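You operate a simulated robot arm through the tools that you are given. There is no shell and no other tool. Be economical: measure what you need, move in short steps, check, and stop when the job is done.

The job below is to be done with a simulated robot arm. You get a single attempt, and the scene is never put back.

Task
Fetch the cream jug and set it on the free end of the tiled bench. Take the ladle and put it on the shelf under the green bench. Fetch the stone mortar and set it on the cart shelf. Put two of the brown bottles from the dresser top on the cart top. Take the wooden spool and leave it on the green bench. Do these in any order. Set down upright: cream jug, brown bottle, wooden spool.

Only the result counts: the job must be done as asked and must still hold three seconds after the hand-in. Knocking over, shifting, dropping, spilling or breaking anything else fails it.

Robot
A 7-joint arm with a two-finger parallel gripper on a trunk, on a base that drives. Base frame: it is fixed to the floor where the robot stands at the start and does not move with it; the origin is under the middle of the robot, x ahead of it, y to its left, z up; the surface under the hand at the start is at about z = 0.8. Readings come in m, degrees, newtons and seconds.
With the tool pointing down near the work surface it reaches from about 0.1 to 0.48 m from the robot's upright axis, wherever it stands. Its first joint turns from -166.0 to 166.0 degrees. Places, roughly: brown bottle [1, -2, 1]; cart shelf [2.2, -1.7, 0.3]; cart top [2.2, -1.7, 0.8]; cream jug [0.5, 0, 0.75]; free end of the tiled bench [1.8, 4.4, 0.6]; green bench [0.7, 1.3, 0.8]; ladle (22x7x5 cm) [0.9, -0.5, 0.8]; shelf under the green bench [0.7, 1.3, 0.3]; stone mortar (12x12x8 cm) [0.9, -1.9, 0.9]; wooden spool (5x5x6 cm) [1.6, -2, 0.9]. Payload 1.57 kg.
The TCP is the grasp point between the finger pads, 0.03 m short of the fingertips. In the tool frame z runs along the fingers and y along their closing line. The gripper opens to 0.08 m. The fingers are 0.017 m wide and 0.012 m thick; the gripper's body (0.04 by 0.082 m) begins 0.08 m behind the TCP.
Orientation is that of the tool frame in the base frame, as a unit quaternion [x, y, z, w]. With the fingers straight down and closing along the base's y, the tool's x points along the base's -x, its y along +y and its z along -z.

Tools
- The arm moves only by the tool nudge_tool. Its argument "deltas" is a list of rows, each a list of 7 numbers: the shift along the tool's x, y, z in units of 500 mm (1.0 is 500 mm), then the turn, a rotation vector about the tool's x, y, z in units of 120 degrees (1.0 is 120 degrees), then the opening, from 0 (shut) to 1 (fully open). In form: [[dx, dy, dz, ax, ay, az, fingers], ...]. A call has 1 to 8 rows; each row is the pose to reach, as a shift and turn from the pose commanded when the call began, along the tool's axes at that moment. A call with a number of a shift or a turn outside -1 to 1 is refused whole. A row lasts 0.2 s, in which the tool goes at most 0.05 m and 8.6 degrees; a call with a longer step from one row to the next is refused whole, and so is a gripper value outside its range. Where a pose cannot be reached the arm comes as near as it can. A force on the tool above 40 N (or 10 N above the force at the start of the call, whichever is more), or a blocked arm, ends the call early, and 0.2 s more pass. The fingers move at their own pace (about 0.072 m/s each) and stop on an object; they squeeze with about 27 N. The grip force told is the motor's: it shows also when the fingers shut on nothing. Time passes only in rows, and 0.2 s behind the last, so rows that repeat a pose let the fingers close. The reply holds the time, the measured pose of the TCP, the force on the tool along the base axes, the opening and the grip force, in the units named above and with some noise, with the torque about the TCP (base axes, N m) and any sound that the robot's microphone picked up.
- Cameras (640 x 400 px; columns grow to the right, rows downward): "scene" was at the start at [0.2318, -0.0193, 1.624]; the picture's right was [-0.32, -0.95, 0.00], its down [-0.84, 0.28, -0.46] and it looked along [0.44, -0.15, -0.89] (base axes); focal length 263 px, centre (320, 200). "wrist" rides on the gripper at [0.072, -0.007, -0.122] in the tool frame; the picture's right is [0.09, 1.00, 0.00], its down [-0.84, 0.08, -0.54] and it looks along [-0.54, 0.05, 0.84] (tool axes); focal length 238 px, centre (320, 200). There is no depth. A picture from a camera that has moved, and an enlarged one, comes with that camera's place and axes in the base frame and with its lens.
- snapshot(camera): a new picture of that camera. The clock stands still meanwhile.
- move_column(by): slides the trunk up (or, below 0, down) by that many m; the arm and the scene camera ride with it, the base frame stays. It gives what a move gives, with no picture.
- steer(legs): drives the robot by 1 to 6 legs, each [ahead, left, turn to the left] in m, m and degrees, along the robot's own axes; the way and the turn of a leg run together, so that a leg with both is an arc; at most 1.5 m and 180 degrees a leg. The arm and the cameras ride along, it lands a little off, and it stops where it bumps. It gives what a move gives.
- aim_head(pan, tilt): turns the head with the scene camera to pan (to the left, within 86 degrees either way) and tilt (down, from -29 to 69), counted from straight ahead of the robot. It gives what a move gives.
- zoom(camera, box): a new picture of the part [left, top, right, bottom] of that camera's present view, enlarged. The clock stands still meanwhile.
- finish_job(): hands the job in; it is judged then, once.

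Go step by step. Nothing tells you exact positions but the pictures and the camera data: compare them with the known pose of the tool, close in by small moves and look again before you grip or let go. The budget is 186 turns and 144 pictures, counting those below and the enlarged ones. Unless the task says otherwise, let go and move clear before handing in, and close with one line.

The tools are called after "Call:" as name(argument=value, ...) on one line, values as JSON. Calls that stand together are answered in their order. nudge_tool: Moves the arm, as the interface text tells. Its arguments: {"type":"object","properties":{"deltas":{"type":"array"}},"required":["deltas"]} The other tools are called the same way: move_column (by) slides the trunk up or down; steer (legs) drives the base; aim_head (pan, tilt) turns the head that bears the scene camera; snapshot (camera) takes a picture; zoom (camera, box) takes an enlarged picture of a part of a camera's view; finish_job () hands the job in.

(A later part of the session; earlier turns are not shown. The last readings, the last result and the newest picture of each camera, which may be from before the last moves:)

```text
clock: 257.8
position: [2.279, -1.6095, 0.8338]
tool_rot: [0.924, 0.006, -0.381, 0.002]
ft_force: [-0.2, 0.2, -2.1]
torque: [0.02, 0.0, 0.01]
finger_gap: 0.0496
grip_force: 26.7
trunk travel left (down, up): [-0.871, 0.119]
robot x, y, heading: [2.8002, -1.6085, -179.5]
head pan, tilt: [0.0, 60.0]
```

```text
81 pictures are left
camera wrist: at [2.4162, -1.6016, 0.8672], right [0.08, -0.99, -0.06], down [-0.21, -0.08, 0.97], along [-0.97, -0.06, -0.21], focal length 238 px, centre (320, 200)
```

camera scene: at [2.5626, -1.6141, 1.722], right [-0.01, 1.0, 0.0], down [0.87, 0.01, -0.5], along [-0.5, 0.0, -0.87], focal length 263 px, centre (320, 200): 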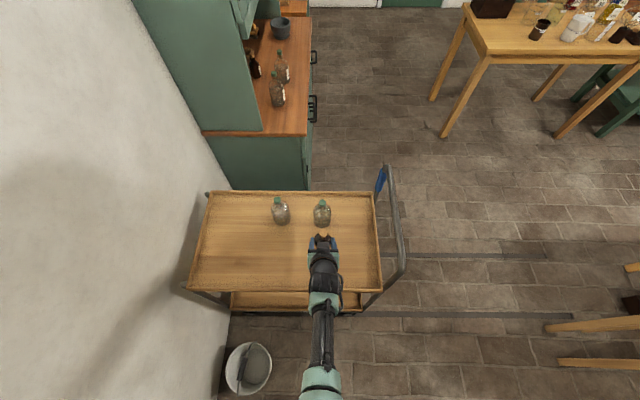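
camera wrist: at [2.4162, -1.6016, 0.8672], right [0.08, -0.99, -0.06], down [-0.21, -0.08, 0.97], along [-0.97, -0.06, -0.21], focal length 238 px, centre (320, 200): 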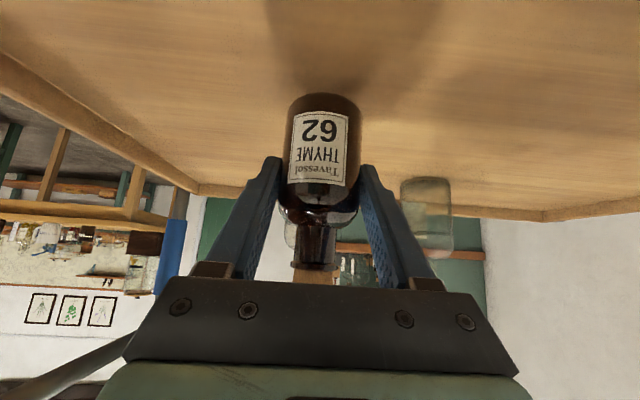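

The tray surface appears to be near z 0.77; continue down.

Call:
nudge_tool(deltas=[[0.006, 0, 0.006, 0, 0, 0, 0], [0.012, 0, 0.012, 0, 0, 0, 0], [0.018, 0, 0.018, 0, 0, 0, 0], [0.023, 0, 0.023, 0, 0, 0, 0], [0.028, 0, 0.028, 0, 0, 0, 0], [0.033, 0, 0.033, 0, 0, 0, 0], [0.038, 0, 0.038, 0, 0, 0, 0]])

Call:
snapshot(camera="wrist")

```text
clock: 259.4
position: [2.2772, -1.6104, 0.8158]
tool_rot: [0.923, 0.006, -0.385, 0.003]
ft_force: [0.0, -3.6, 16.3]
torque: [0.09, 0.13, -0.07]
finger_gap: 0.05
grip_force: 27.1
out of reach, approached as far as the arm can: row 6, 7
trunk travel left (down, up): [-0.871, 0.119]
robot x, y, heading: [2.7997, -1.613, -179.6]
head pan, tilt: [0.0, 60.0]
```

```text
80 pictures are left
camera wrist: at [2.4142, -1.6018, 0.8493], right [0.08, -0.99, -0.07], down [-0.2, -0.08, 0.98], along [-0.98, -0.06, -0.21], focal length 238 px, centre (320, 200)
```

wrist: 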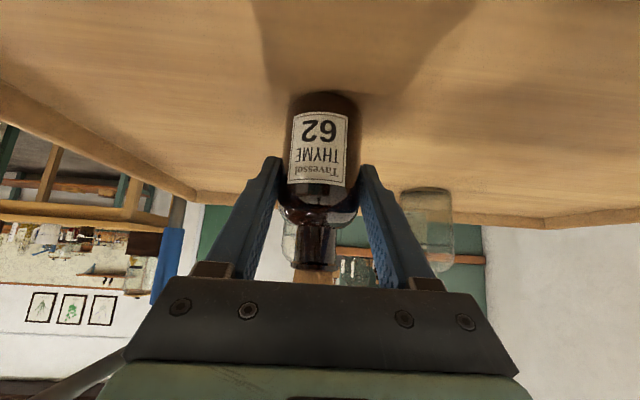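

Contact. I relieve slightly, open, and back out along the fingers.

Call:
nudge_tool(deltas=[[-0.004, 0, -0.004, 0, 0, 0, 0], [-0.004, 0, -0.004, 0, 0, 0, 0.5], [-0.004, 0, -0.004, 0, 0, 0, 1], [-0.004, 0, -0.004, 0, 0, 0, 1], [-0.004, 0, -0.06, 0, 0, 0, 1], [-0.004, 0, -0.14, 0, 0, 0, 1], [-0.004, 0, -0.22, 0, 0, 0, 1], [-0.004, 0, -0.28, 0, 0, 0, 1]])

Call:
snapshot(camera="wrist")

```text
clock: 261.2
position: [2.3796, -1.608, 0.9146]
tool_rot: [0.925, 0.005, -0.381, 0.002]
ft_force: [-0.1, 0.0, -0.4]
torque: [0.03, 0.01, -0.02]
finger_gap: 0.0799
grip_force: 0.1
trunk travel left (down, up): [-0.871, 0.119]
robot x, y, heading: [2.7987, -1.6147, -179.4]
head pan, tilt: [0.0, 60.0]
```

```text
79 pictures are left
camera wrist: at [2.5157, -1.601, 0.9485], right [0.08, -0.99, -0.06], down [-0.21, -0.08, 0.97], along [-0.97, -0.06, -0.22], focal length 238 px, centre (320, 200)
```

wrist: 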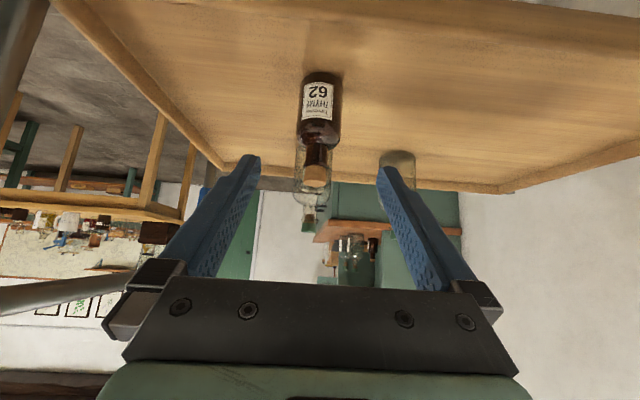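

Bottle 62 stands on the cart. Next bottle 56 at about (1.32, -1.947): a green-capped flask stands in front of it, so I'll come in at a slight angle from the right. I drive back round.

Call:
steer(legs=[[-0.25, 0, 0], [0, -0.65, 0], [1.0, 0, 0], [0.88, 0, 0], [0, 0, 104]])

Call:
move_column(by=0.1)

Call:
aim_head(pan=0, tilt=45)

Call:
snapshot(camera="scene")

```text
clock: 279.7
position: [1.2572, -1.3898, 0.9141]
tool_rot: [0.559, 0.736, -0.231, 0.304]
ft_force: [1.1, 0.7, -0.1]
torque: [0.02, 0.04, 0.02]
finger_gap: 0.0798
grip_force: 0.0
trunk travel left (down, up): [-0.871, 0.119]
robot x, y, heading: [1.1584, -0.9839, -74.7]
head pan, tilt: [0.0, 60.0]
```

```text
clock: 281.0
position: [1.2579, -1.39, 1.014]
tool_rot: [0.559, 0.736, -0.231, 0.304]
ft_force: [0.1, 0.2, 0.3]
torque: [0.0, -0.04, -0.02]
finger_gap: 0.08
grip_force: 0.0
trunk travel left (down, up): [-0.971, 0.019]
robot x, y, heading: [1.1564, -0.982, -74.7]
head pan, tilt: [0.0, 60.0]
```

```text
clock: 281.8
position: [1.2565, -1.3891, 1.013]
tool_rot: [0.559, 0.736, -0.231, 0.305]
ft_force: [-0.1, 0.3, 0.3]
torque: [0.0, 0.01, -0.04]
finger_gap: 0.08
grip_force: 0.0
trunk travel left (down, up): [-0.971, 0.019]
robot x, y, heading: [1.1538, -0.9805, -74.6]
head pan, tilt: [0.0, 45.0]
```

```text
78 pictures are left
camera scene: at [1.2221, -1.2245, 1.7413], right [-0.96, -0.26, 0.0], down [-0.19, 0.68, -0.71], along [0.19, -0.68, -0.71], focal length 263 px, centre (320, 200)
```

scene: 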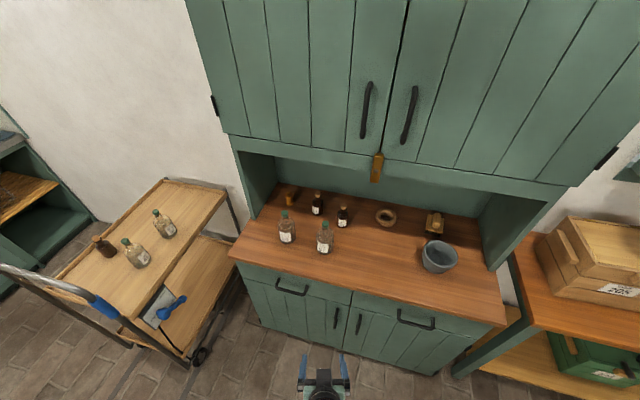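

Bottle 56 is confirmed at (1.325, -1.947), flask 57 at (1.37, -1.80). I raise the hand, narrow the opening a bit, drive up along a line right of the flask and check.

Call:
nudge_tool(deltas=[[-0.05, 0, -0.05, 0, 0, 0, 0.85], [-0.1, 0, -0.1, 0, 0, 0, 0.85], [-0.13, 0, -0.13, 0, 0, 0, 0.85]])

Call:
steer(legs=[[0.2, -0.093, 0], [0.2, 0, 0]])

Call:
snapshot(camera="wrist")

Call:
aim_head(pan=10, tilt=65)

Call:
snapshot(camera="scene")

```text
clock: 282.6
position: [1.2564, -1.3886, 1.1055]
tool_rot: [0.56, 0.736, -0.231, 0.303]
ft_force: [-0.3, -0.9, -0.2]
torque: [0.0, 0.0, 0.03]
finger_gap: 0.068
grip_force: 0.0
trunk travel left (down, up): [-0.971, 0.019]
robot x, y, heading: [1.1539, -0.9831, -75.1]
head pan, tilt: [0.0, 45.0]
```

```text
clock: 285.5
position: [1.2769, -1.7997, 1.1054]
tool_rot: [0.558, 0.737, -0.231, 0.304]
ft_force: [0.5, -0.2, -0.1]
torque: [-0.02, 0.0, -0.04]
finger_gap: 0.068
grip_force: 0.1
trunk travel left (down, up): [-0.971, 0.019]
robot x, y, heading: [1.1724, -1.3918, -74.1]
head pan, tilt: [0.0, 45.0]
```

```text
77 pictures are left
camera wrist: at [1.2327, -1.6708, 1.139], right [0.94, 0.33, -0.06], down [0.13, -0.18, 0.97], along [0.31, -0.93, -0.21], focal length 238 px, centre (320, 200)
```

wrist: 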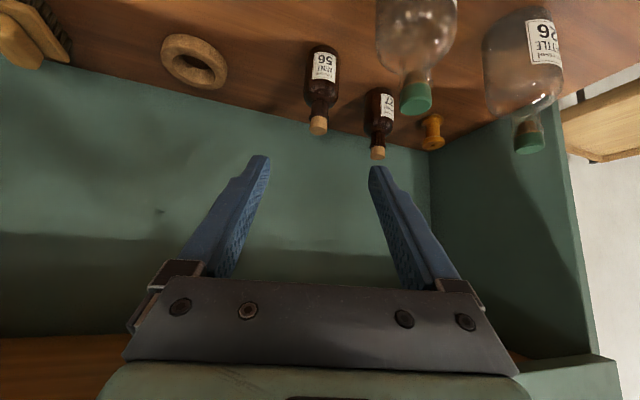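

```text
clock: 286.3
position: [1.2766, -1.7994, 1.1057]
tool_rot: [0.558, 0.737, -0.23, 0.304]
ft_force: [0.6, 1.0, 0.1]
torque: [0.01, 0.02, 0.02]
finger_gap: 0.0682
grip_force: 0.1
trunk travel left (down, up): [-0.971, 0.019]
robot x, y, heading: [1.1722, -1.394, -74.3]
head pan, tilt: [10.0, 65.0]
```

```text
76 pictures are left
camera scene: at [1.2453, -1.6121, 1.7164], right [-0.9, -0.43, 0.0], down [-0.39, 0.82, -0.42], along [0.18, -0.38, -0.91], focal length 263 px, centre (320, 200)
```

scene: 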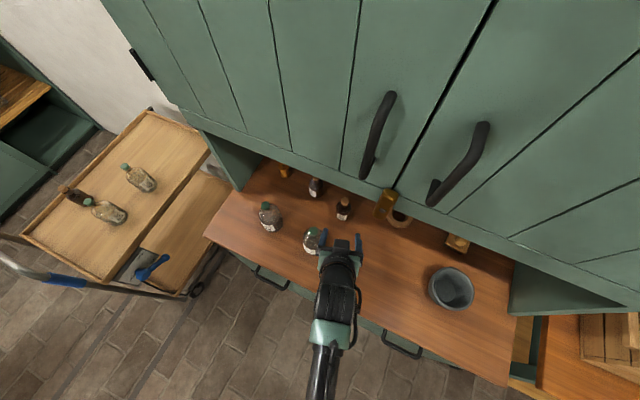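

Aligned within a few mm. To get more reach I raise the arm while lowering the trunk, ending at z ≈ 1.06 before sliding in.

Call:
nudge_tool(deltas=[[-0.06, 0, -0.06, 0, 0, 0, 0.85], [-0.12, 0.004, -0.12, 0, 0, 0, 0.85], [-0.18, 0.008, -0.18, 0, 0, 0, 0.85], [-0.198, 0.008, -0.198, 0, 0, 0, 0.85]])

Call:
move_column(by=-0.185)

Call:
nudge_tool(deltas=[[0, 0, 0.07, 0, 0, 0, 0.85], [0, 0, 0.14, 0, 0, 0, 0.85], [0, 0, 0.2, 0, 0, 0, 0.85], [0, 0, 0.25, 0, 0, 0, 0.85]])

Call:
snapshot(camera="wrist")

Call:
snapshot(camera="scene")

```text
clock: 287.3
position: [1.2822, -1.798, 1.2445]
tool_rot: [0.559, 0.737, -0.231, 0.303]
ft_force: [-1.0, 0.1, 0.8]
torque: [-0.02, 0.0, -0.04]
finger_gap: 0.0679
grip_force: 0.0
trunk travel left (down, up): [-0.971, 0.019]
robot x, y, heading: [1.1696, -1.3945, -74.7]
head pan, tilt: [10.0, 65.0]
```

```text
clock: 289.4
position: [1.2818, -1.7995, 1.0594]
tool_rot: [0.558, 0.737, -0.231, 0.304]
ft_force: [-0.7, 0.3, -0.3]
torque: [-0.01, 0.0, 0.03]
finger_gap: 0.0677
grip_force: 0.0
trunk travel left (down, up): [-0.786, 0.204]
robot x, y, heading: [1.1717, -1.3965, -74.6]
head pan, tilt: [10.0, 65.0]
```

```text
clock: 290.4
position: [1.3051, -1.8833, 0.9691]
tool_rot: [0.558, 0.737, -0.23, 0.305]
ft_force: [-0.6, 0.2, -0.6]
torque: [-0.01, 0.01, -0.05]
finger_gap: 0.0679
grip_force: 0.1
trunk travel left (down, up): [-0.786, 0.204]
robot x, y, heading: [1.1718, -1.3913, -74.5]
head pan, tilt: [10.0, 65.0]
```

```text
75 pictures are left
camera wrist: at [1.2616, -1.7538, 1.0033], right [0.94, 0.33, -0.07], down [0.13, -0.18, 0.97], along [0.31, -0.93, -0.22], focal length 238 px, centre (320, 200)
```

wrist: 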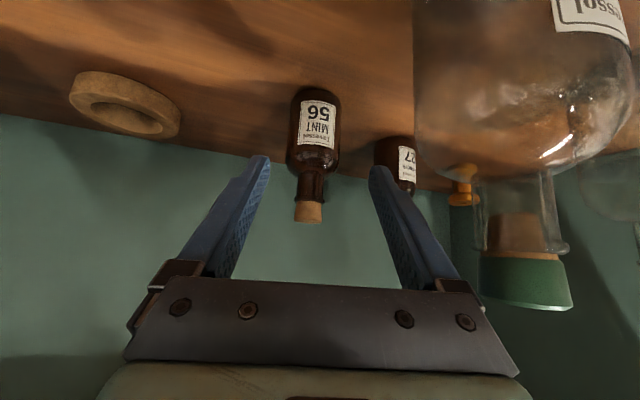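

```text
74 pictures are left
camera scene: at [1.2454, -1.6125, 1.5313], right [-0.9, -0.43, 0.0], down [-0.39, 0.82, -0.42], along [0.18, -0.38, -0.91], focal length 263 px, centre (320, 200)
```

scene: 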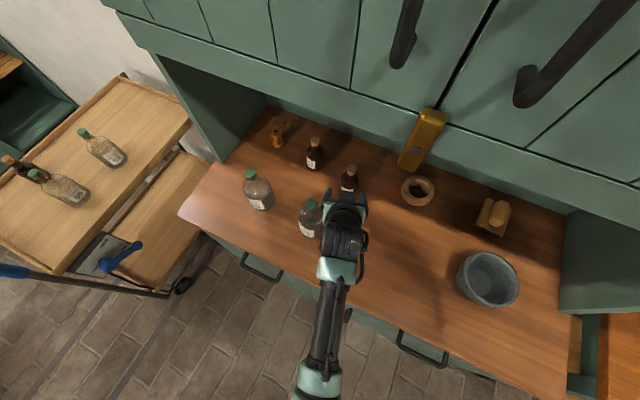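

Clear of flask 57 and centred on bottle 56. I go the remaining ~8 cm in along the fingers and close.

Call:
nudge_tool(deltas=[[0, 0, 0.06, 0, 0, 0, 0.85], [0, 0, 0.12, 0, 0, 0, 0.85], [0, 0, 0.16, 0, 0, 0, 0.85], [0, 0, 0.16, 0, 0, 0, 0.85]])

Call:
snapshot(camera="wrist")

```text
clock: 291.4
position: [1.3206, -1.9359, 0.9125]
tool_rot: [0.558, 0.737, -0.231, 0.305]
ft_force: [-0.6, 0.7, 0.4]
torque: [0.02, -0.04, 0.01]
finger_gap: 0.0679
grip_force: 0.0
trunk travel left (down, up): [-0.786, 0.204]
robot x, y, heading: [1.166, -1.3948, -74.3]
head pan, tilt: [10.0, 65.0]
```

```text
73 pictures are left
camera wrist: at [1.2753, -1.8065, 0.9471], right [0.94, 0.33, -0.06], down [0.13, -0.18, 0.97], along [0.31, -0.93, -0.21], focal length 238 px, centre (320, 200)
```

wrist: 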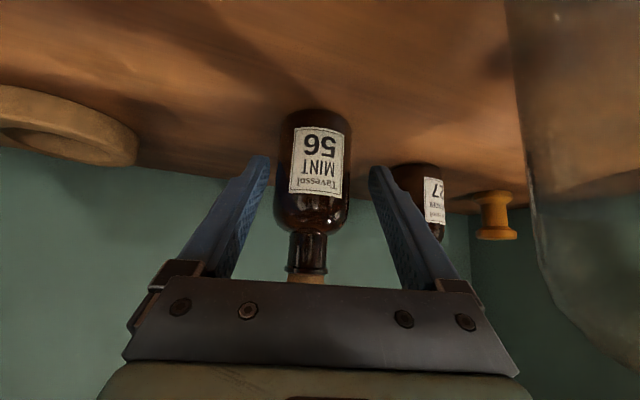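

Reached fully and the bottle sits between the pads. Close, then lift and look.

Call:
nudge_tool(deltas=[[0, 0, 0, 0, 0, 0, 0], [0, 0, 0, 0, 0, 0, 0], [0, 0, 0, 0, 0, 0, 0], [0, 0, 0, 0, 0, 0, 0]])

Call:
nudge_tool(deltas=[[-0.02, 0, -0.02, 0, 0, 0, 0], [-0.04, 0, -0.04, 0, 0, 0, 0], [-0.06, 0, -0.06, 0, 0, 0, 0]])

Call:
snapshot(camera="wrist")

```text
clock: 292.4
position: [1.3201, -1.9362, 0.9125]
tool_rot: [0.558, 0.737, -0.23, 0.304]
ft_force: [0.1, -0.9, -0.6]
torque: [-0.04, 0.02, -0.03]
finger_gap: 0.0499
grip_force: 27.3
trunk travel left (down, up): [-0.786, 0.204]
robot x, y, heading: [1.168, -1.3935, -74.5]
head pan, tilt: [10.0, 65.0]
```

```text
clock: 293.1
position: [1.3215, -1.9374, 0.9541]
tool_rot: [0.558, 0.737, -0.231, 0.304]
ft_force: [-0.3, -0.2, -1.3]
torque: [0.07, -0.02, 0.0]
finger_gap: 0.0498
grip_force: 27.3
trunk travel left (down, up): [-0.786, 0.204]
robot x, y, heading: [1.1726, -1.3919, -74.4]
head pan, tilt: [10.0, 65.0]
```

```text
72 pictures are left
camera wrist: at [1.2768, -1.8075, 0.9887], right [0.94, 0.33, -0.07], down [0.13, -0.18, 0.97], along [0.31, -0.92, -0.22], focal length 238 px, centre (320, 200)
```

wrist: 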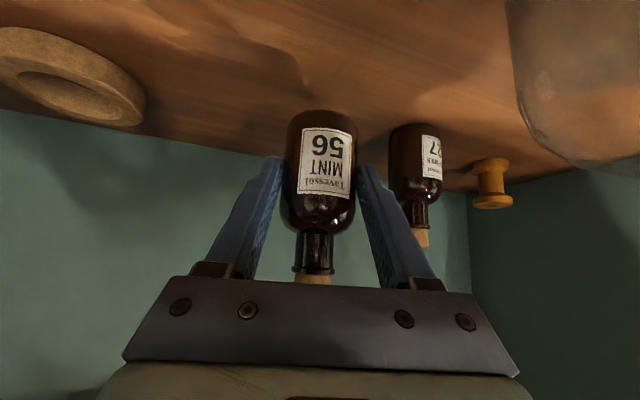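

Held well. I retract back and up along the finger axis so the bottle clears flask 57, then back the base away, turn to face -x and go to the cart as before.

Call:
nudge_tool(deltas=[[0, 0, -0.08, 0, 0, 0, 0], [0, 0, -0.16, 0, 0, 0, 0], [0, 0, -0.24, 0, 0, 0, 0], [0, 0, -0.32, 0, 0, 0, 0], [0, 0, -0.4, 0, 0, 0, 0], [0, 0, -0.4, 0, 0, 0, 0]])

Call:
steer(legs=[[-0.4, 0, 0], [0, 0, -105], [-0.95, 0, 0], [-0.95, 0, 0]])

Call:
aim_head(pan=30, tilt=45)

Call:
snapshot(camera="scene")

```text
clock: 294.6
position: [1.2814, -1.7996, 1.1002]
tool_rot: [0.559, 0.737, -0.23, 0.303]
ft_force: [-0.3, -0.5, -2.0]
torque: [0.04, 0.02, 0.0]
finger_gap: 0.05
grip_force: 27.1
trunk travel left (down, up): [-0.786, 0.204]
robot x, y, heading: [1.1739, -1.3954, -74.7]
head pan, tilt: [10.0, 65.0]
```

```text
clock: 310.7
position: [2.5353, -1.0407, 1.0996]
tool_rot: [0.924, -0.013, -0.381, -0.005]
ft_force: [-0.1, -0.3, -1.2]
torque: [0.0, -0.03, -0.01]
finger_gap: 0.0497
grip_force: 27.2
trunk travel left (down, up): [-0.786, 0.204]
robot x, y, heading: [2.9539, -1.0585, 177.8]
head pan, tilt: [10.0, 65.0]
```

```text
clock: 311.5
position: [2.5342, -1.04, 1.0994]
tool_rot: [0.924, -0.014, -0.381, -0.005]
ft_force: [0.2, -0.5, -1.2]
torque: [-0.01, -0.06, 0.02]
finger_gap: 0.0497
grip_force: 26.7
trunk travel left (down, up): [-0.786, 0.204]
robot x, y, heading: [2.9548, -1.0567, 178.0]
head pan, tilt: [30.0, 45.0]
```

```text
71 pictures are left
camera scene: at [2.7145, -1.0888, 1.5563], right [-0.47, 0.88, 0.0], down [0.62, 0.33, -0.71], along [-0.62, -0.33, -0.71], focal length 263 px, centre (320, 200)
```

scene: 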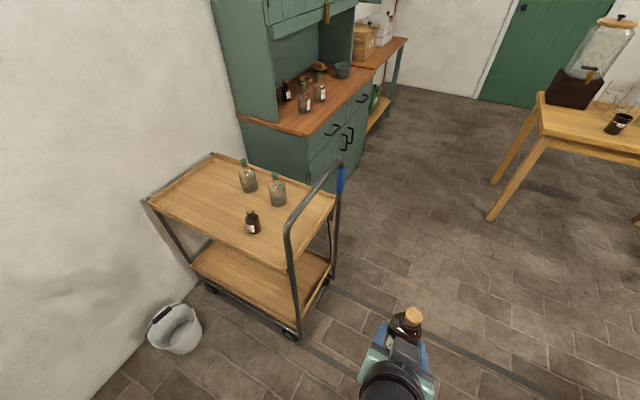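

Bottle 62 still stands on the cart. I'll put the second one about 10 cm south of it, coming in with heading turned 17° left to stay clear of the bucket and handle.

Call:
steer(legs=[[-0.1, 0, 0], [0, 0.46, 0], [0, 0, 17], [0.25, 0, 0]])

Call:
nudge_tool(deltas=[[-0.04, 0, 0.04, 0, 0, 0, 0], [-0.08, 0, 0.08, 0, 0, 0, 0], [-0.12, 0, 0.12, 0, 0, 0, 0], [-0.12, 0, 0.12, 0, 0, 0, 0]])

Call:
aim_head(pan=0, tilt=60)

Call:
snapshot(camera="scene")

Call:
snapshot(camera="wrist")

```text
clock: 317.4
position: [2.3949, -1.6882, 1.0989]
tool_rot: [0.916, 0.123, -0.378, 0.051]
ft_force: [0.3, 0.6, -1.4]
torque: [-0.01, -0.05, -0.02]
finger_gap: 0.0498
grip_force: 26.9
trunk travel left (down, up): [-0.786, 0.204]
robot x, y, heading: [2.8003, -1.5824, -165.0]
head pan, tilt: [30.0, 45.0]
```

```text
clock: 318.4
position: [2.3122, -1.7081, 1.0974]
tool_rot: [0.916, 0.123, -0.378, 0.05]
ft_force: [0.0, -0.5, -1.4]
torque: [-0.03, -0.04, 0.01]
finger_gap: 0.0496
grip_force: 26.9
trunk travel left (down, up): [-0.786, 0.204]
robot x, y, heading: [2.8022, -1.5828, -164.8]
head pan, tilt: [30.0, 45.0]
```

```text
clock: 319.3
position: [2.3134, -1.7093, 1.0978]
tool_rot: [0.916, 0.124, -0.378, 0.051]
ft_force: [-0.1, -0.2, -2.3]
torque: [-0.03, -0.02, 0.01]
finger_gap: 0.0493
grip_force: 27.0
trunk travel left (down, up): [-0.786, 0.204]
robot x, y, heading: [2.8013, -1.5787, -164.9]
head pan, tilt: [0.0, 60.0]
```

```text
70 pictures are left
camera scene: at [2.5751, -1.6427, 1.5369], right [-0.26, 0.97, 0.0], down [0.84, 0.23, -0.5], along [-0.48, -0.13, -0.87], focal length 263 px, centre (320, 200)
```

scene: 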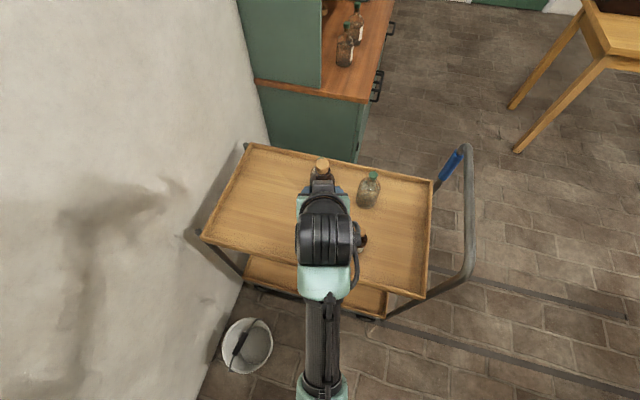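

```text
69 pictures are left
camera wrist: at [2.4423, -1.6678, 1.1316], right [0.33, -0.94, -0.06], down [-0.18, -0.13, 0.97], along [-0.93, -0.31, -0.22], focal length 238 px, centre (320, 200)
```

wrist: 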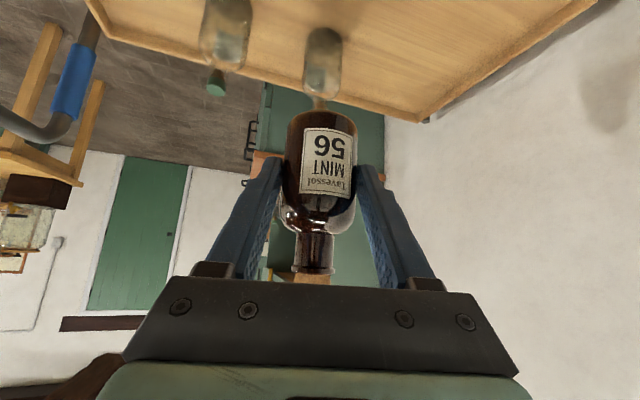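

Good clearance to bottle 62. I lower the trunk, then ease down to contact.

Call:
move_column(by=-0.26)

Call:
nudge_tool(deltas=[[0.006, 0, 0.006, 0, 0, 0, 0], [0.012, 0, 0.012, 0, 0, 0, 0], [0.018, 0, 0.018, 0, 0, 0, 0], [0.023, 0, 0.023, 0, 0, 0, 0], [0.028, 0, 0.028, 0, 0, 0, 0], [0.033, 0, 0.033, 0, 0, 0, 0], [0.036, 0, 0.036, 0, 0, 0, 0]])

Call:
snapshot(camera="wrist")

```text
clock: 322.0
position: [2.3124, -1.7085, 0.8369]
tool_rot: [0.916, 0.124, -0.377, 0.051]
ft_force: [-0.5, -0.2, -1.5]
torque: [0.01, -0.03, 0.0]
finger_gap: 0.0495
grip_force: 26.5
trunk travel left (down, up): [-0.526, 0.464]
robot x, y, heading: [2.8043, -1.579, -165.0]
head pan, tilt: [0.0, 60.0]
```

```text
clock: 323.6
position: [2.3121, -1.7099, 0.8134]
tool_rot: [0.915, 0.123, -0.38, 0.051]
ft_force: [1.8, 0.7, 4.7]
torque: [-0.02, -0.1, 0.03]
finger_gap: 0.0496
grip_force: 27.2
trunk travel left (down, up): [-0.526, 0.464]
robot x, y, heading: [2.8032, -1.577, -164.6]
head pan, tilt: [0.0, 60.0]
```

```text
68 pictures are left
camera wrist: at [2.4416, -1.6681, 0.8471], right [0.33, -0.94, -0.07], down [-0.18, -0.13, 0.98], along [-0.93, -0.31, -0.21], focal length 238 px, centre (320, 200)
```

wrist: 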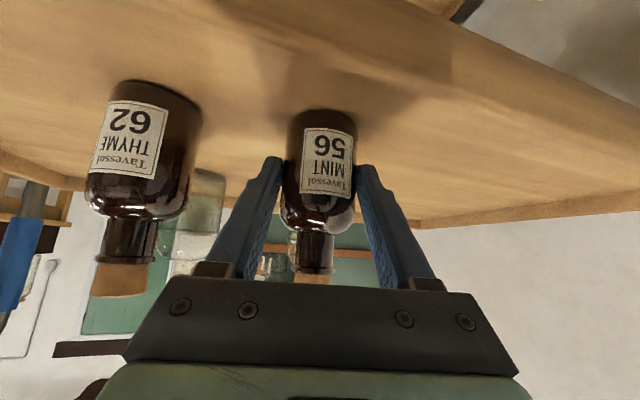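

Contact with bottle upright. I release and back out.

Call:
nudge_tool(deltas=[[0, 0, 0, 0, 0, 0, 0.4], [0, 0, 0, 0, 0, 0, 0.9], [0, 0, 0, 0, 0, 0, 0.9], [0, 0, -0.06, 0, 0, 0, 0.9], [0, 0, -0.14, 0, 0, 0, 0.9], [0, 0, -0.22, 0, 0, 0, 0.9], [0, 0, -0.3, 0, 0, 0, 0.9]])

Call:
snapshot(camera="wrist")

```text
clock: 325.2
position: [2.3855, -1.688, 0.9022]
tool_rot: [0.916, 0.123, -0.377, 0.051]
ft_force: [-0.2, -0.3, 0.3]
torque: [0.01, 0.0, 0.0]
finger_gap: 0.072
grip_force: 0.0
out of reach, approached as far as the arm can: row 7
trunk travel left (down, up): [-0.526, 0.464]
robot x, y, heading: [2.8033, -1.583, -165.0]
head pan, tilt: [0.0, 60.0]
```

```text
67 pictures are left
camera wrist: at [2.5154, -1.6463, 0.936], right [0.33, -0.94, -0.06], down [-0.18, -0.13, 0.97], along [-0.93, -0.31, -0.22], focal length 238 px, centre (320, 200)
```

wrist: 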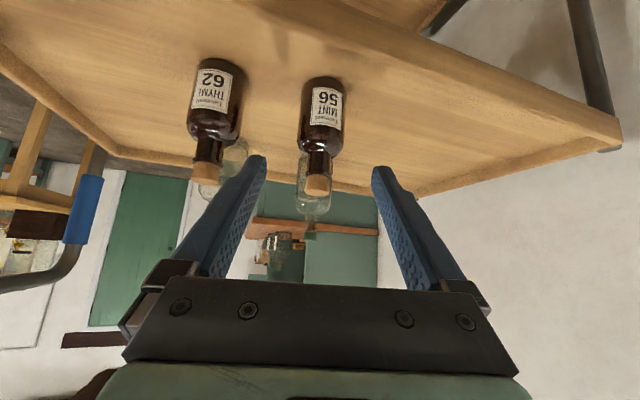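

Both brown bottles stand on the cart top. Next the stone mortar at (0.94, -1.86): I drive back to the dresser in front of it.

Call:
steer(legs=[[-0.25, 0, 0], [0, 0, -15], [0, -0.5, 0], [1.0, 0, 0], [1.04, 0, 0], [0, 0, 90]])

Call:
move_column(by=0.25)

Call:
aim_head(pan=0, tilt=45)

Call:
snapshot(camera="scene")

Call:
snapshot(camera="wrist")

```text
clock: 344.1
position: [1.0065, -1.4652, 0.9003]
tool_rot: [0.643, 0.664, -0.265, 0.273]
ft_force: [-0.8, 0.6, 0.0]
torque: [0.01, -0.02, -0.02]
finger_gap: 0.0716
grip_force: 0.0
trunk travel left (down, up): [-0.526, 0.464]
robot x, y, heading: [1.0019, -1.0373, -88.4]
head pan, tilt: [0.0, 60.0]
```

```text
clock: 346.7
position: [1.007, -1.4647, 1.1508]
tool_rot: [0.643, 0.665, -0.264, 0.274]
ft_force: [0.4, 0.1, 0.0]
torque: [0.02, 0.01, 0.0]
finger_gap: 0.0721
grip_force: 0.2
trunk travel left (down, up): [-0.776, 0.214]
robot x, y, heading: [0.9986, -1.0364, -88.6]
head pan, tilt: [0.0, 60.0]
```

```text
clock: 347.4
position: [1.0061, -1.4654, 1.1515]
tool_rot: [0.644, 0.664, -0.265, 0.274]
ft_force: [-0.2, 0.6, 0.9]
torque: [-0.01, -0.01, -0.02]
finger_gap: 0.072
grip_force: 0.0
trunk travel left (down, up): [-0.776, 0.214]
robot x, y, heading: [0.9962, -1.0336, -88.2]
head pan, tilt: [0.0, 45.0]
```

```text
66 pictures are left
camera scene: at [1.0089, -1.2858, 1.5463], right [-1.0, -0.03, 0.0], down [-0.02, 0.71, -0.71], along [0.02, -0.71, -0.71], focal length 263 px, centre (320, 200)
```

scene: 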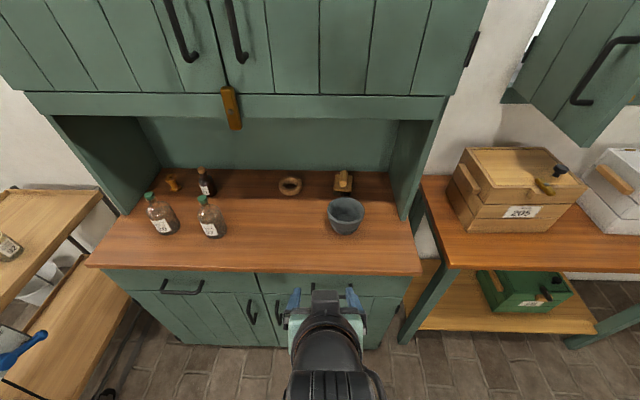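

```text
65 pictures are left
camera wrist: at [0.9949, -1.3298, 1.1859], right [0.99, 0.1, -0.06], down [0.08, -0.21, 0.97], along [0.08, -0.97, -0.22], focal length 238 px, centre (320, 200)
```

wrist: 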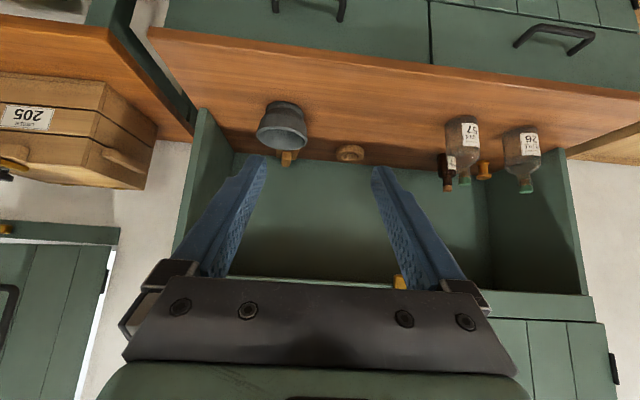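

Mortar centre (0.94, -1.85), rim z ≈ 0.94. I'll pinch its left rim at x ≈ 0.995, so I drive up with the tool above that spot.

Call:
steer(legs=[[0.33, 0, -1.5]])

Call:
nudge_tool(deltas=[[0.06, 0, 0.06, 0, 0, 0, 0.8], [0.12, 0, 0.12, 0, 0, 0, 0.8], [0.17, 0, 0.17, 0, 0, 0, 0.8], [0.17, 0, 0.17, 0, 0, 0, 0.8]])

Call:
snapshot(camera="wrist")

Call:
aim_head(pan=0, tilt=65)

Call:
snapshot(camera="scene")

```text
clock: 349.6
position: [1.0034, -1.7886, 1.1522]
tool_rot: [0.65, 0.657, -0.268, 0.272]
ft_force: [0.1, -1.2, -0.3]
torque: [-0.01, 0.0, 0.02]
finger_gap: 0.0721
grip_force: 0.1
trunk travel left (down, up): [-0.776, 0.214]
robot x, y, heading: [1.0075, -1.3581, -89.5]
head pan, tilt: [0.0, 45.0]
```

```text
clock: 350.6
position: [1.0049, -1.7896, 1.0307]
tool_rot: [0.65, 0.658, -0.268, 0.271]
ft_force: [-0.2, -1.0, -0.6]
torque: [-0.01, 0.0, -0.03]
finger_gap: 0.064
grip_force: 0.1
trunk travel left (down, up): [-0.776, 0.214]
robot x, y, heading: [1.006, -1.3568, -89.4]
head pan, tilt: [0.0, 45.0]
```

```text
64 pictures are left
camera wrist: at [0.9963, -1.6538, 1.0647], right [0.99, 0.08, -0.06], down [0.08, -0.21, 0.97], along [0.06, -0.97, -0.22], focal length 238 px, centre (320, 200)
```

wrist: 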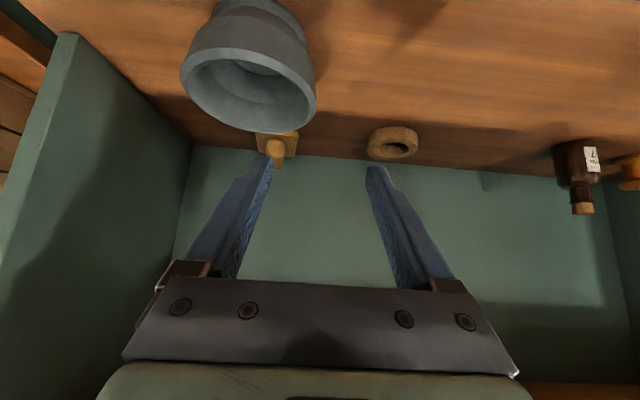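

```text
clock: 351.4
position: [1.0051, -1.7892, 1.0314]
tool_rot: [0.65, 0.657, -0.268, 0.271]
ft_force: [-0.7, -1.0, -0.5]
torque: [-0.04, 0.01, 0.0]
finger_gap: 0.0642
grip_force: 0.0
trunk travel left (down, up): [-0.776, 0.214]
robot x, y, heading: [1.005, -1.3599, -89.6]
head pan, tilt: [0.0, 65.0]
```

```text
63 pictures are left
camera scene: at [1.0095, -1.5889, 1.5214], right [-1.0, -0.01, 0.0], down [-0.01, 0.91, -0.42], along [0.0, -0.42, -0.91], focal length 263 px, centre (320, 200)
```

scene: 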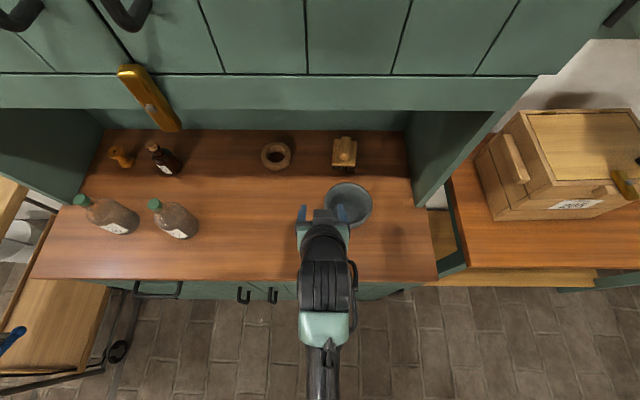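

The outer rim's left edge is at x ≈ 0.999. I shift 11 mm right and slide in so the wall sits between the fingers.

Call:
nudge_tool(deltas=[[0.03, -0.022, 0.02, 0, 0, 0, 0.8], [0.057, -0.022, 0.08, 0, 0, 0, 0.8], [0.06, -0.022, 0.14, 0, 0, 0, 0.8], [0.06, -0.022, 0.17, 0, 0, 0, 0.8]])

Call:
snapshot(camera="wrist")

```text
clock: 352.4
position: [0.9949, -1.8278, 0.9511]
tool_rot: [0.649, 0.658, -0.268, 0.272]
ft_force: [0.2, -0.3, 0.2]
torque: [0.04, -0.02, 0.03]
finger_gap: 0.064
grip_force: 0.1
trunk travel left (down, up): [-0.776, 0.214]
robot x, y, heading: [1.0062, -1.3611, -89.4]
head pan, tilt: [0.0, 65.0]
```

```text
62 pictures are left
camera wrist: at [0.9851, -1.6923, 0.9849], right [0.99, 0.08, -0.07], down [0.08, -0.21, 0.97], along [0.06, -0.97, -0.22], focal length 238 px, centre (320, 200)
```

wrist: 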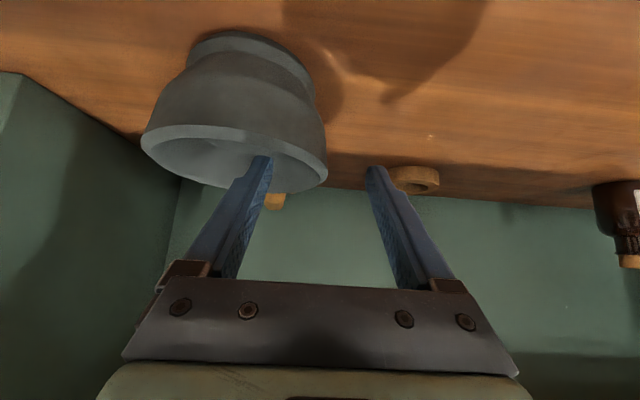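

The inner finger is in the bowl, the outer one outside. I go 3 cm further and close.

Call:
nudge_tool(deltas=[[0, 0, 0.03, 0, 0, 0, 0.8], [0, 0, 0.06, 0, 0, 0, 0.8], [0, 0, 0.06, 0, 0, 0, 0], [0, 0, 0.06, 0, 0, 0, 0], [0, 0, 0.06, 0, 0, 0, 0], [0, 0, 0.06, 0, 0, 0, 0], [0, 0, 0.06, 0, 0, 0, 0]])

Call:
snapshot(camera="wrist")

```text
clock: 354.0
position: [0.9925, -1.8481, 0.9287]
tool_rot: [0.65, 0.657, -0.268, 0.272]
ft_force: [-5.5, 1.1, 0.4]
torque: [-0.28, 0.53, -0.33]
finger_gap: 0.0177
grip_force: 27.0
trunk travel left (down, up): [-0.776, 0.214]
robot x, y, heading: [1.0062, -1.3584, -89.4]
head pan, tilt: [0.0, 65.0]
```

```text
61 pictures are left
camera wrist: at [0.9843, -1.7126, 0.9631], right [0.99, 0.08, -0.07], down [0.08, -0.21, 0.97], along [0.06, -0.97, -0.22], focal length 238 px, centre (320, 200)
```

wrist: 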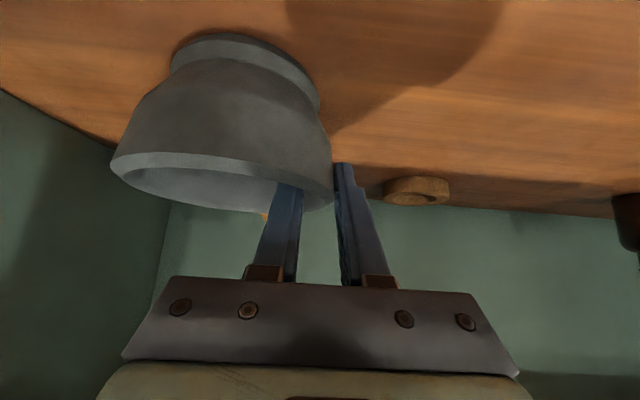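

Gripped (gap 17.7 mm). I lift a little and check weight and tilt.

Call:
nudge_tool(deltas=[[-0.01, 0, -0.01, 0, 0, 0, 0], [-0.025, 0, -0.025, 0, 0, 0, 0], [-0.04, 0, -0.04, 0, 0, 0, 0], [-0.06, 0, -0.06, 0, 0, 0, 0]])

Call:
snapshot(camera="wrist")

Call:
snapshot(camera="scene")

```text
clock: 355.0
position: [0.9949, -1.8486, 0.9709]
tool_rot: [0.65, 0.658, -0.267, 0.271]
ft_force: [0.9, -0.1, -11.1]
torque: [0.12, -0.49, -0.02]
finger_gap: 0.0165
grip_force: 27.2
trunk travel left (down, up): [-0.776, 0.214]
robot x, y, heading: [1.0057, -1.3576, -89.4]
head pan, tilt: [0.0, 65.0]
```

```text
60 pictures are left
camera wrist: at [0.9847, -1.713, 1.0055], right [0.99, 0.08, -0.06], down [0.08, -0.21, 0.97], along [0.06, -0.97, -0.22], focal length 238 px, centre (320, 200)
```

wrist: 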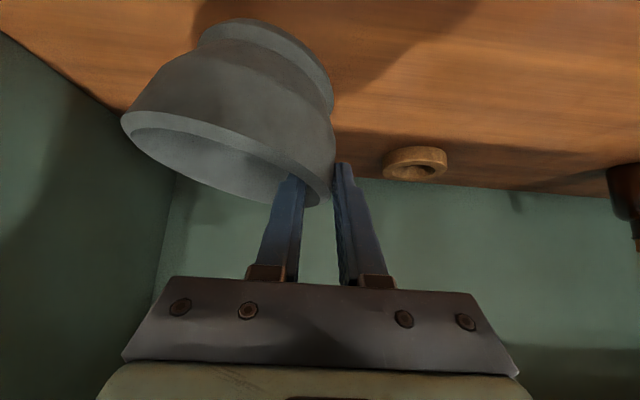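

```text
59 pictures are left
camera scene: at [1.0094, -1.5897, 1.5211], right [-1.0, -0.01, 0.0], down [-0.01, 0.91, -0.42], along [0.0, -0.42, -0.91], focal length 263 px, centre (320, 200)
```

scene: 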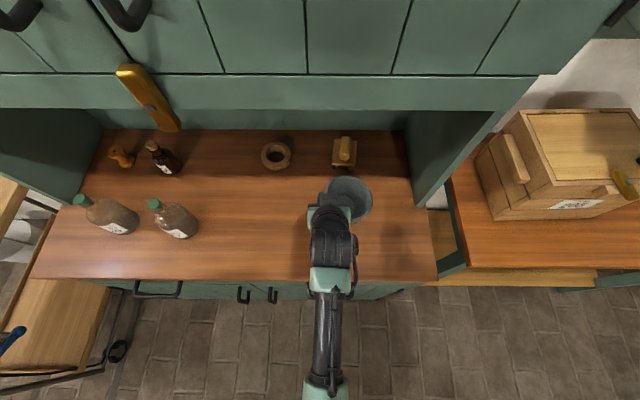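

It weighs about 1.1 kg and sags ~18° in the pinch but holds. I raise it a bit more, back away, and check that it doesn't creep.

Call:
move_column(by=0.1)

Call:
steer(legs=[[-0.35, 0, 0]])

Call:
snapshot(camera="wrist")

```text
clock: 356.3
position: [0.9928, -1.8487, 1.0713]
tool_rot: [0.65, 0.658, -0.267, 0.271]
ft_force: [0.0, -0.4, -11.0]
torque: [0.09, -0.48, 0.0]
finger_gap: 0.0166
grip_force: 27.2
trunk travel left (down, up): [-0.876, 0.114]
robot x, y, heading: [1.005, -1.3595, -89.5]
head pan, tilt: [0.0, 65.0]
```

```text
clock: 358.6
position: [0.9895, -1.501, 1.0707]
tool_rot: [0.651, 0.657, -0.268, 0.27]
ft_force: [0.5, 0.0, -11.2]
torque: [0.1, -0.5, -0.02]
finger_gap: 0.0166
grip_force: 27.0
trunk travel left (down, up): [-0.876, 0.114]
robot x, y, heading: [1.0045, -1.0125, -89.8]
head pan, tilt: [0.0, 65.0]
```

```text
58 pictures are left
camera wrist: at [0.9812, -1.3649, 1.1053], right [1.0, 0.07, -0.06], down [0.08, -0.21, 0.97], along [0.06, -0.97, -0.22], focal length 238 px, centre (320, 200)
```

wrist: 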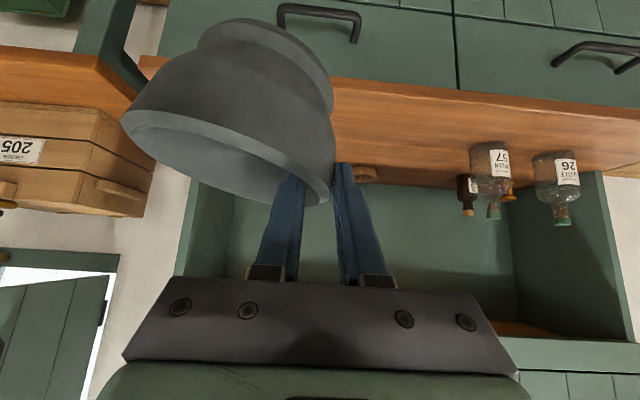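

Stable. I roll the hand ~18° to level the mortar while in free space, then head for the cart's east side.

Call:
nudge_tool(deltas=[[0, 0, 0, 0.035, 0, -0.035, 0], [0, 0, 0, 0.07, 0, -0.07, 0], [0, 0, 0, 0.1, 0, -0.1, 0], [0, 0, 0, 0.1, 0, -0.1, 0]])

Call:
snapshot(camera="wrist")

Call:
steer(legs=[[0, 0, -90], [-1.0, 0, 0], [-1.0, 0, 0], [0, 0.58, 0]])

Call:
aim_head(pan=0, tilt=50)

Call:
snapshot(camera="scene")

```text
clock: 359.6
position: [0.9898, -1.5004, 1.0702]
tool_rot: [0.604, 0.689, -0.362, 0.172]
ft_force: [0.2, -0.5, -11.0]
torque: [0.12, -0.65, 0.02]
finger_gap: 0.0178
grip_force: 27.0
trunk travel left (down, up): [-0.876, 0.114]
robot x, y, heading: [1.0011, -1.01, -89.8]
head pan, tilt: [0.0, 65.0]
```

```text
57 pictures are left
camera wrist: at [0.9923, -1.3646, 1.1053], right [0.93, 0.08, -0.35], down [0.36, -0.21, 0.91], along [-0.01, -0.97, -0.22], focal length 238 px, centre (320, 200)
```

wrist: 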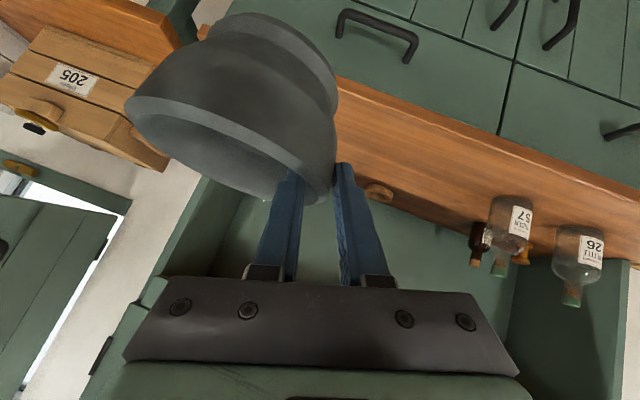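

```text
clock: 376.3
position: [2.498, -1.5719, 1.0702]
tool_rot: [0.916, 0.036, -0.373, -0.145]
ft_force: [0.0, 0.1, -11.7]
torque: [-0.61, -0.08, -0.01]
finger_gap: 0.0179
grip_force: 27.7
trunk travel left (down, up): [-0.876, 0.114]
robot x, y, heading: [2.9898, -1.6082, 177.4]
head pan, tilt: [0.0, 65.0]
```

```text
clock: 377.1
position: [2.4979, -1.5725, 1.0704]
tool_rot: [0.916, 0.037, -0.372, -0.143]
ft_force: [-0.7, 0.4, -10.6]
torque: [-0.62, -0.05, 0.01]
finger_gap: 0.0189
grip_force: 27.0
trunk travel left (down, up): [-0.876, 0.114]
robot x, y, heading: [2.9873, -1.6109, 177.0]
head pan, tilt: [0.0, 50.0]
```

```text
56 pictures are left
camera scene: at [2.7408, -1.5993, 1.6392], right [0.05, 1.0, 0.0], down [0.77, -0.04, -0.64], along [-0.64, 0.03, -0.77], focal length 263 px, centre (320, 200)
```

scene: 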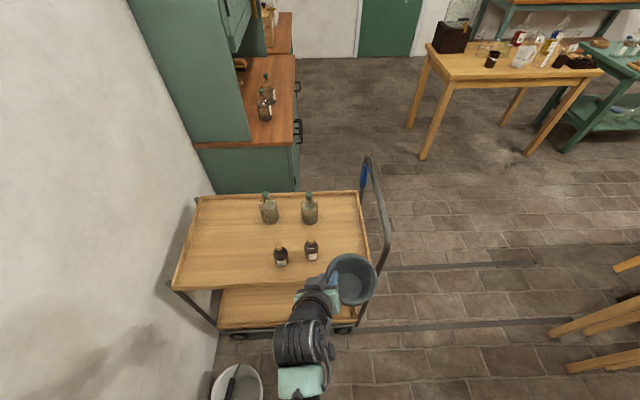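

The mortar is level and holding. I turn 14° left, lower the trunk outside the cart edge, and look at the shelf.

Call:
steer(legs=[[0, 0, 14]])

Call:
move_column(by=-0.35)

Call:
move_column(by=-0.3)

Call:
aim_head(pan=0, tilt=50)

Call:
snapshot(camera="scene")

Call:
snapshot(camera="wrist")

```text
clock: 378.3
position: [2.5037, -1.6911, 1.0698]
tool_rot: [0.905, 0.147, -0.387, -0.099]
ft_force: [0.4, -0.7, -11.3]
torque: [-0.58, -0.21, -0.01]
finger_gap: 0.0189
grip_force: 27.4
trunk travel left (down, up): [-0.876, 0.114]
robot x, y, heading: [2.9893, -1.614, -168.6]
head pan, tilt: [0.0, 50.0]
```

```text
clock: 381.7
position: [2.5038, -1.6911, 0.7206]
tool_rot: [0.905, 0.146, -0.387, -0.098]
ft_force: [-0.8, 0.2, -11.9]
torque: [-0.55, -0.23, 0.0]
finger_gap: 0.0191
grip_force: 26.8
trunk travel left (down, up): [-0.526, 0.464]
robot x, y, heading: [2.9846, -1.6147, -168.8]
head pan, tilt: [0.0, 50.0]
```

```text
clock: 384.7
position: [2.5033, -1.6901, 0.4211]
tool_rot: [0.905, 0.147, -0.387, -0.098]
ft_force: [-0.8, 0.0, -10.8]
torque: [-0.56, -0.2, -0.02]
finger_gap: 0.0191
grip_force: 26.8
trunk travel left (down, up): [-0.226, 0.764]
robot x, y, heading: [2.9847, -1.6116, -168.7]
head pan, tilt: [0.0, 50.0]
```

```text
clock: 385.3
position: [2.5042, -1.6894, 0.4197]
tool_rot: [0.905, 0.147, -0.387, -0.098]
ft_force: [-0.3, 0.6, -10.4]
torque: [-0.57, -0.22, 0.0]
finger_gap: 0.0191
grip_force: 27.1
trunk travel left (down, up): [-0.226, 0.764]
robot x, y, heading: [2.9857, -1.6113, -168.7]
head pan, tilt: [0.0, 50.0]
```

```text
55 pictures are left
camera scene: at [2.7456, -1.6593, 0.9892], right [-0.19, 0.98, 0.0], down [0.75, 0.15, -0.64], along [-0.63, -0.12, -0.77], focal length 263 px, centre (320, 200)
```

scene: 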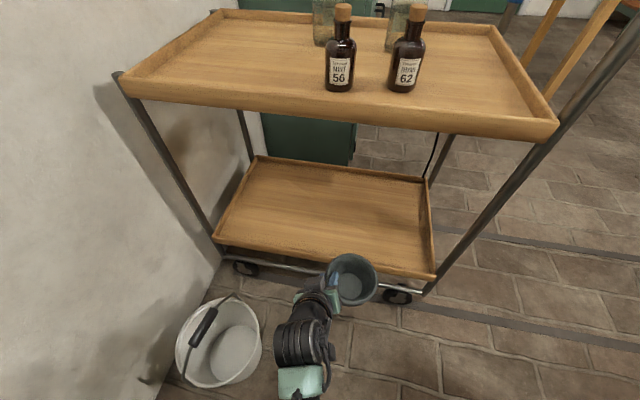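

```text
54 pictures are left
camera wrist: at [2.6385, -1.6686, 0.4551], right [0.25, -0.9, -0.35], down [-0.14, -0.39, 0.91], along [-0.96, -0.18, -0.22], focal length 238 px, centre (320, 200)
```

wrist: 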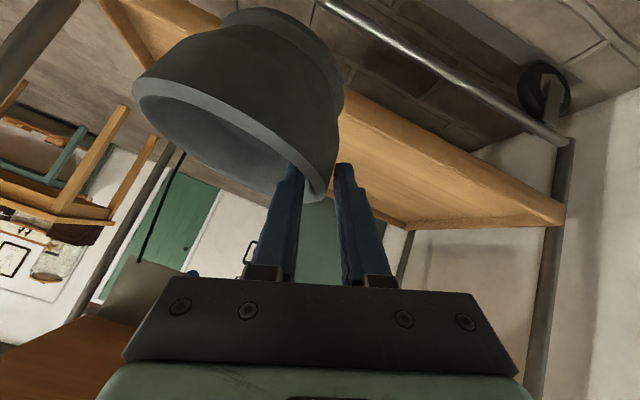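

The shelf is empty and open. The bucket is at (2.65, -1.93), so I first slide north 15 cm, turn slightly left, then drive the mortar in over the shelf.

Call:
steer(legs=[[0, -0.155, 4], [0.21, 0, 0]])

Call:
snapshot(camera="scene")

Call:
snapshot(camera="wrist")

```text
clock: 388.0
position: [2.2739, -1.6259, 0.4197]
tool_rot: [0.899, 0.18, -0.39, -0.084]
ft_force: [-0.4, 0.1, -11.3]
torque: [-0.57, -0.25, 0.01]
finger_gap: 0.0188
grip_force: 27.1
trunk travel left (down, up): [-0.226, 0.764]
robot x, y, heading: [2.7465, -1.5136, -164.5]
head pan, tilt: [0.0, 50.0]
```

```text
53 pictures are left
camera scene: at [2.5131, -1.5776, 0.9892], right [-0.26, 0.96, 0.0], down [0.74, 0.2, -0.64], along [-0.62, -0.17, -0.77], focal length 263 px, centre (320, 200)
```

scene: 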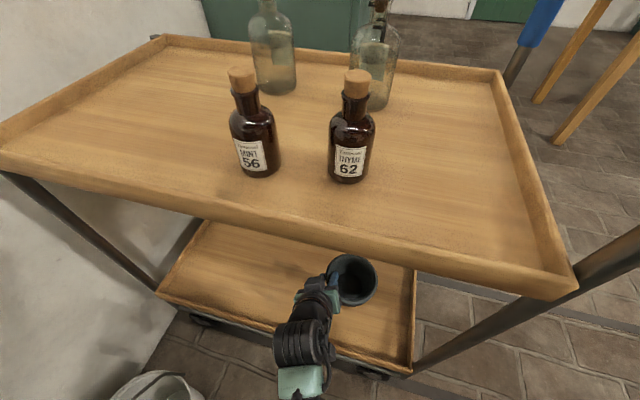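

```text
52 pictures are left
camera wrist: at [2.4068, -1.5945, 0.455], right [0.31, -0.88, -0.35], down [-0.11, -0.4, 0.91], along [-0.94, -0.25, -0.22], focal length 238 px, centre (320, 200)
```

wrist: 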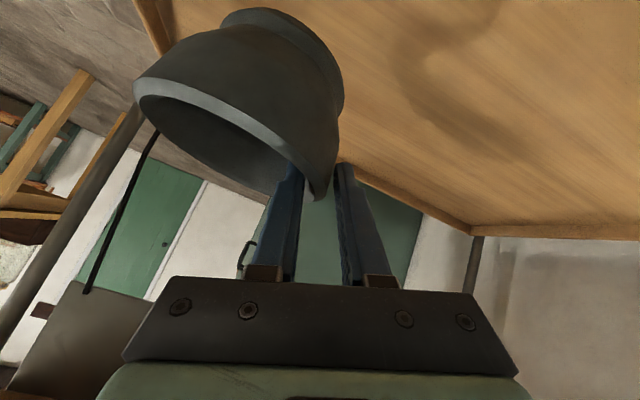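

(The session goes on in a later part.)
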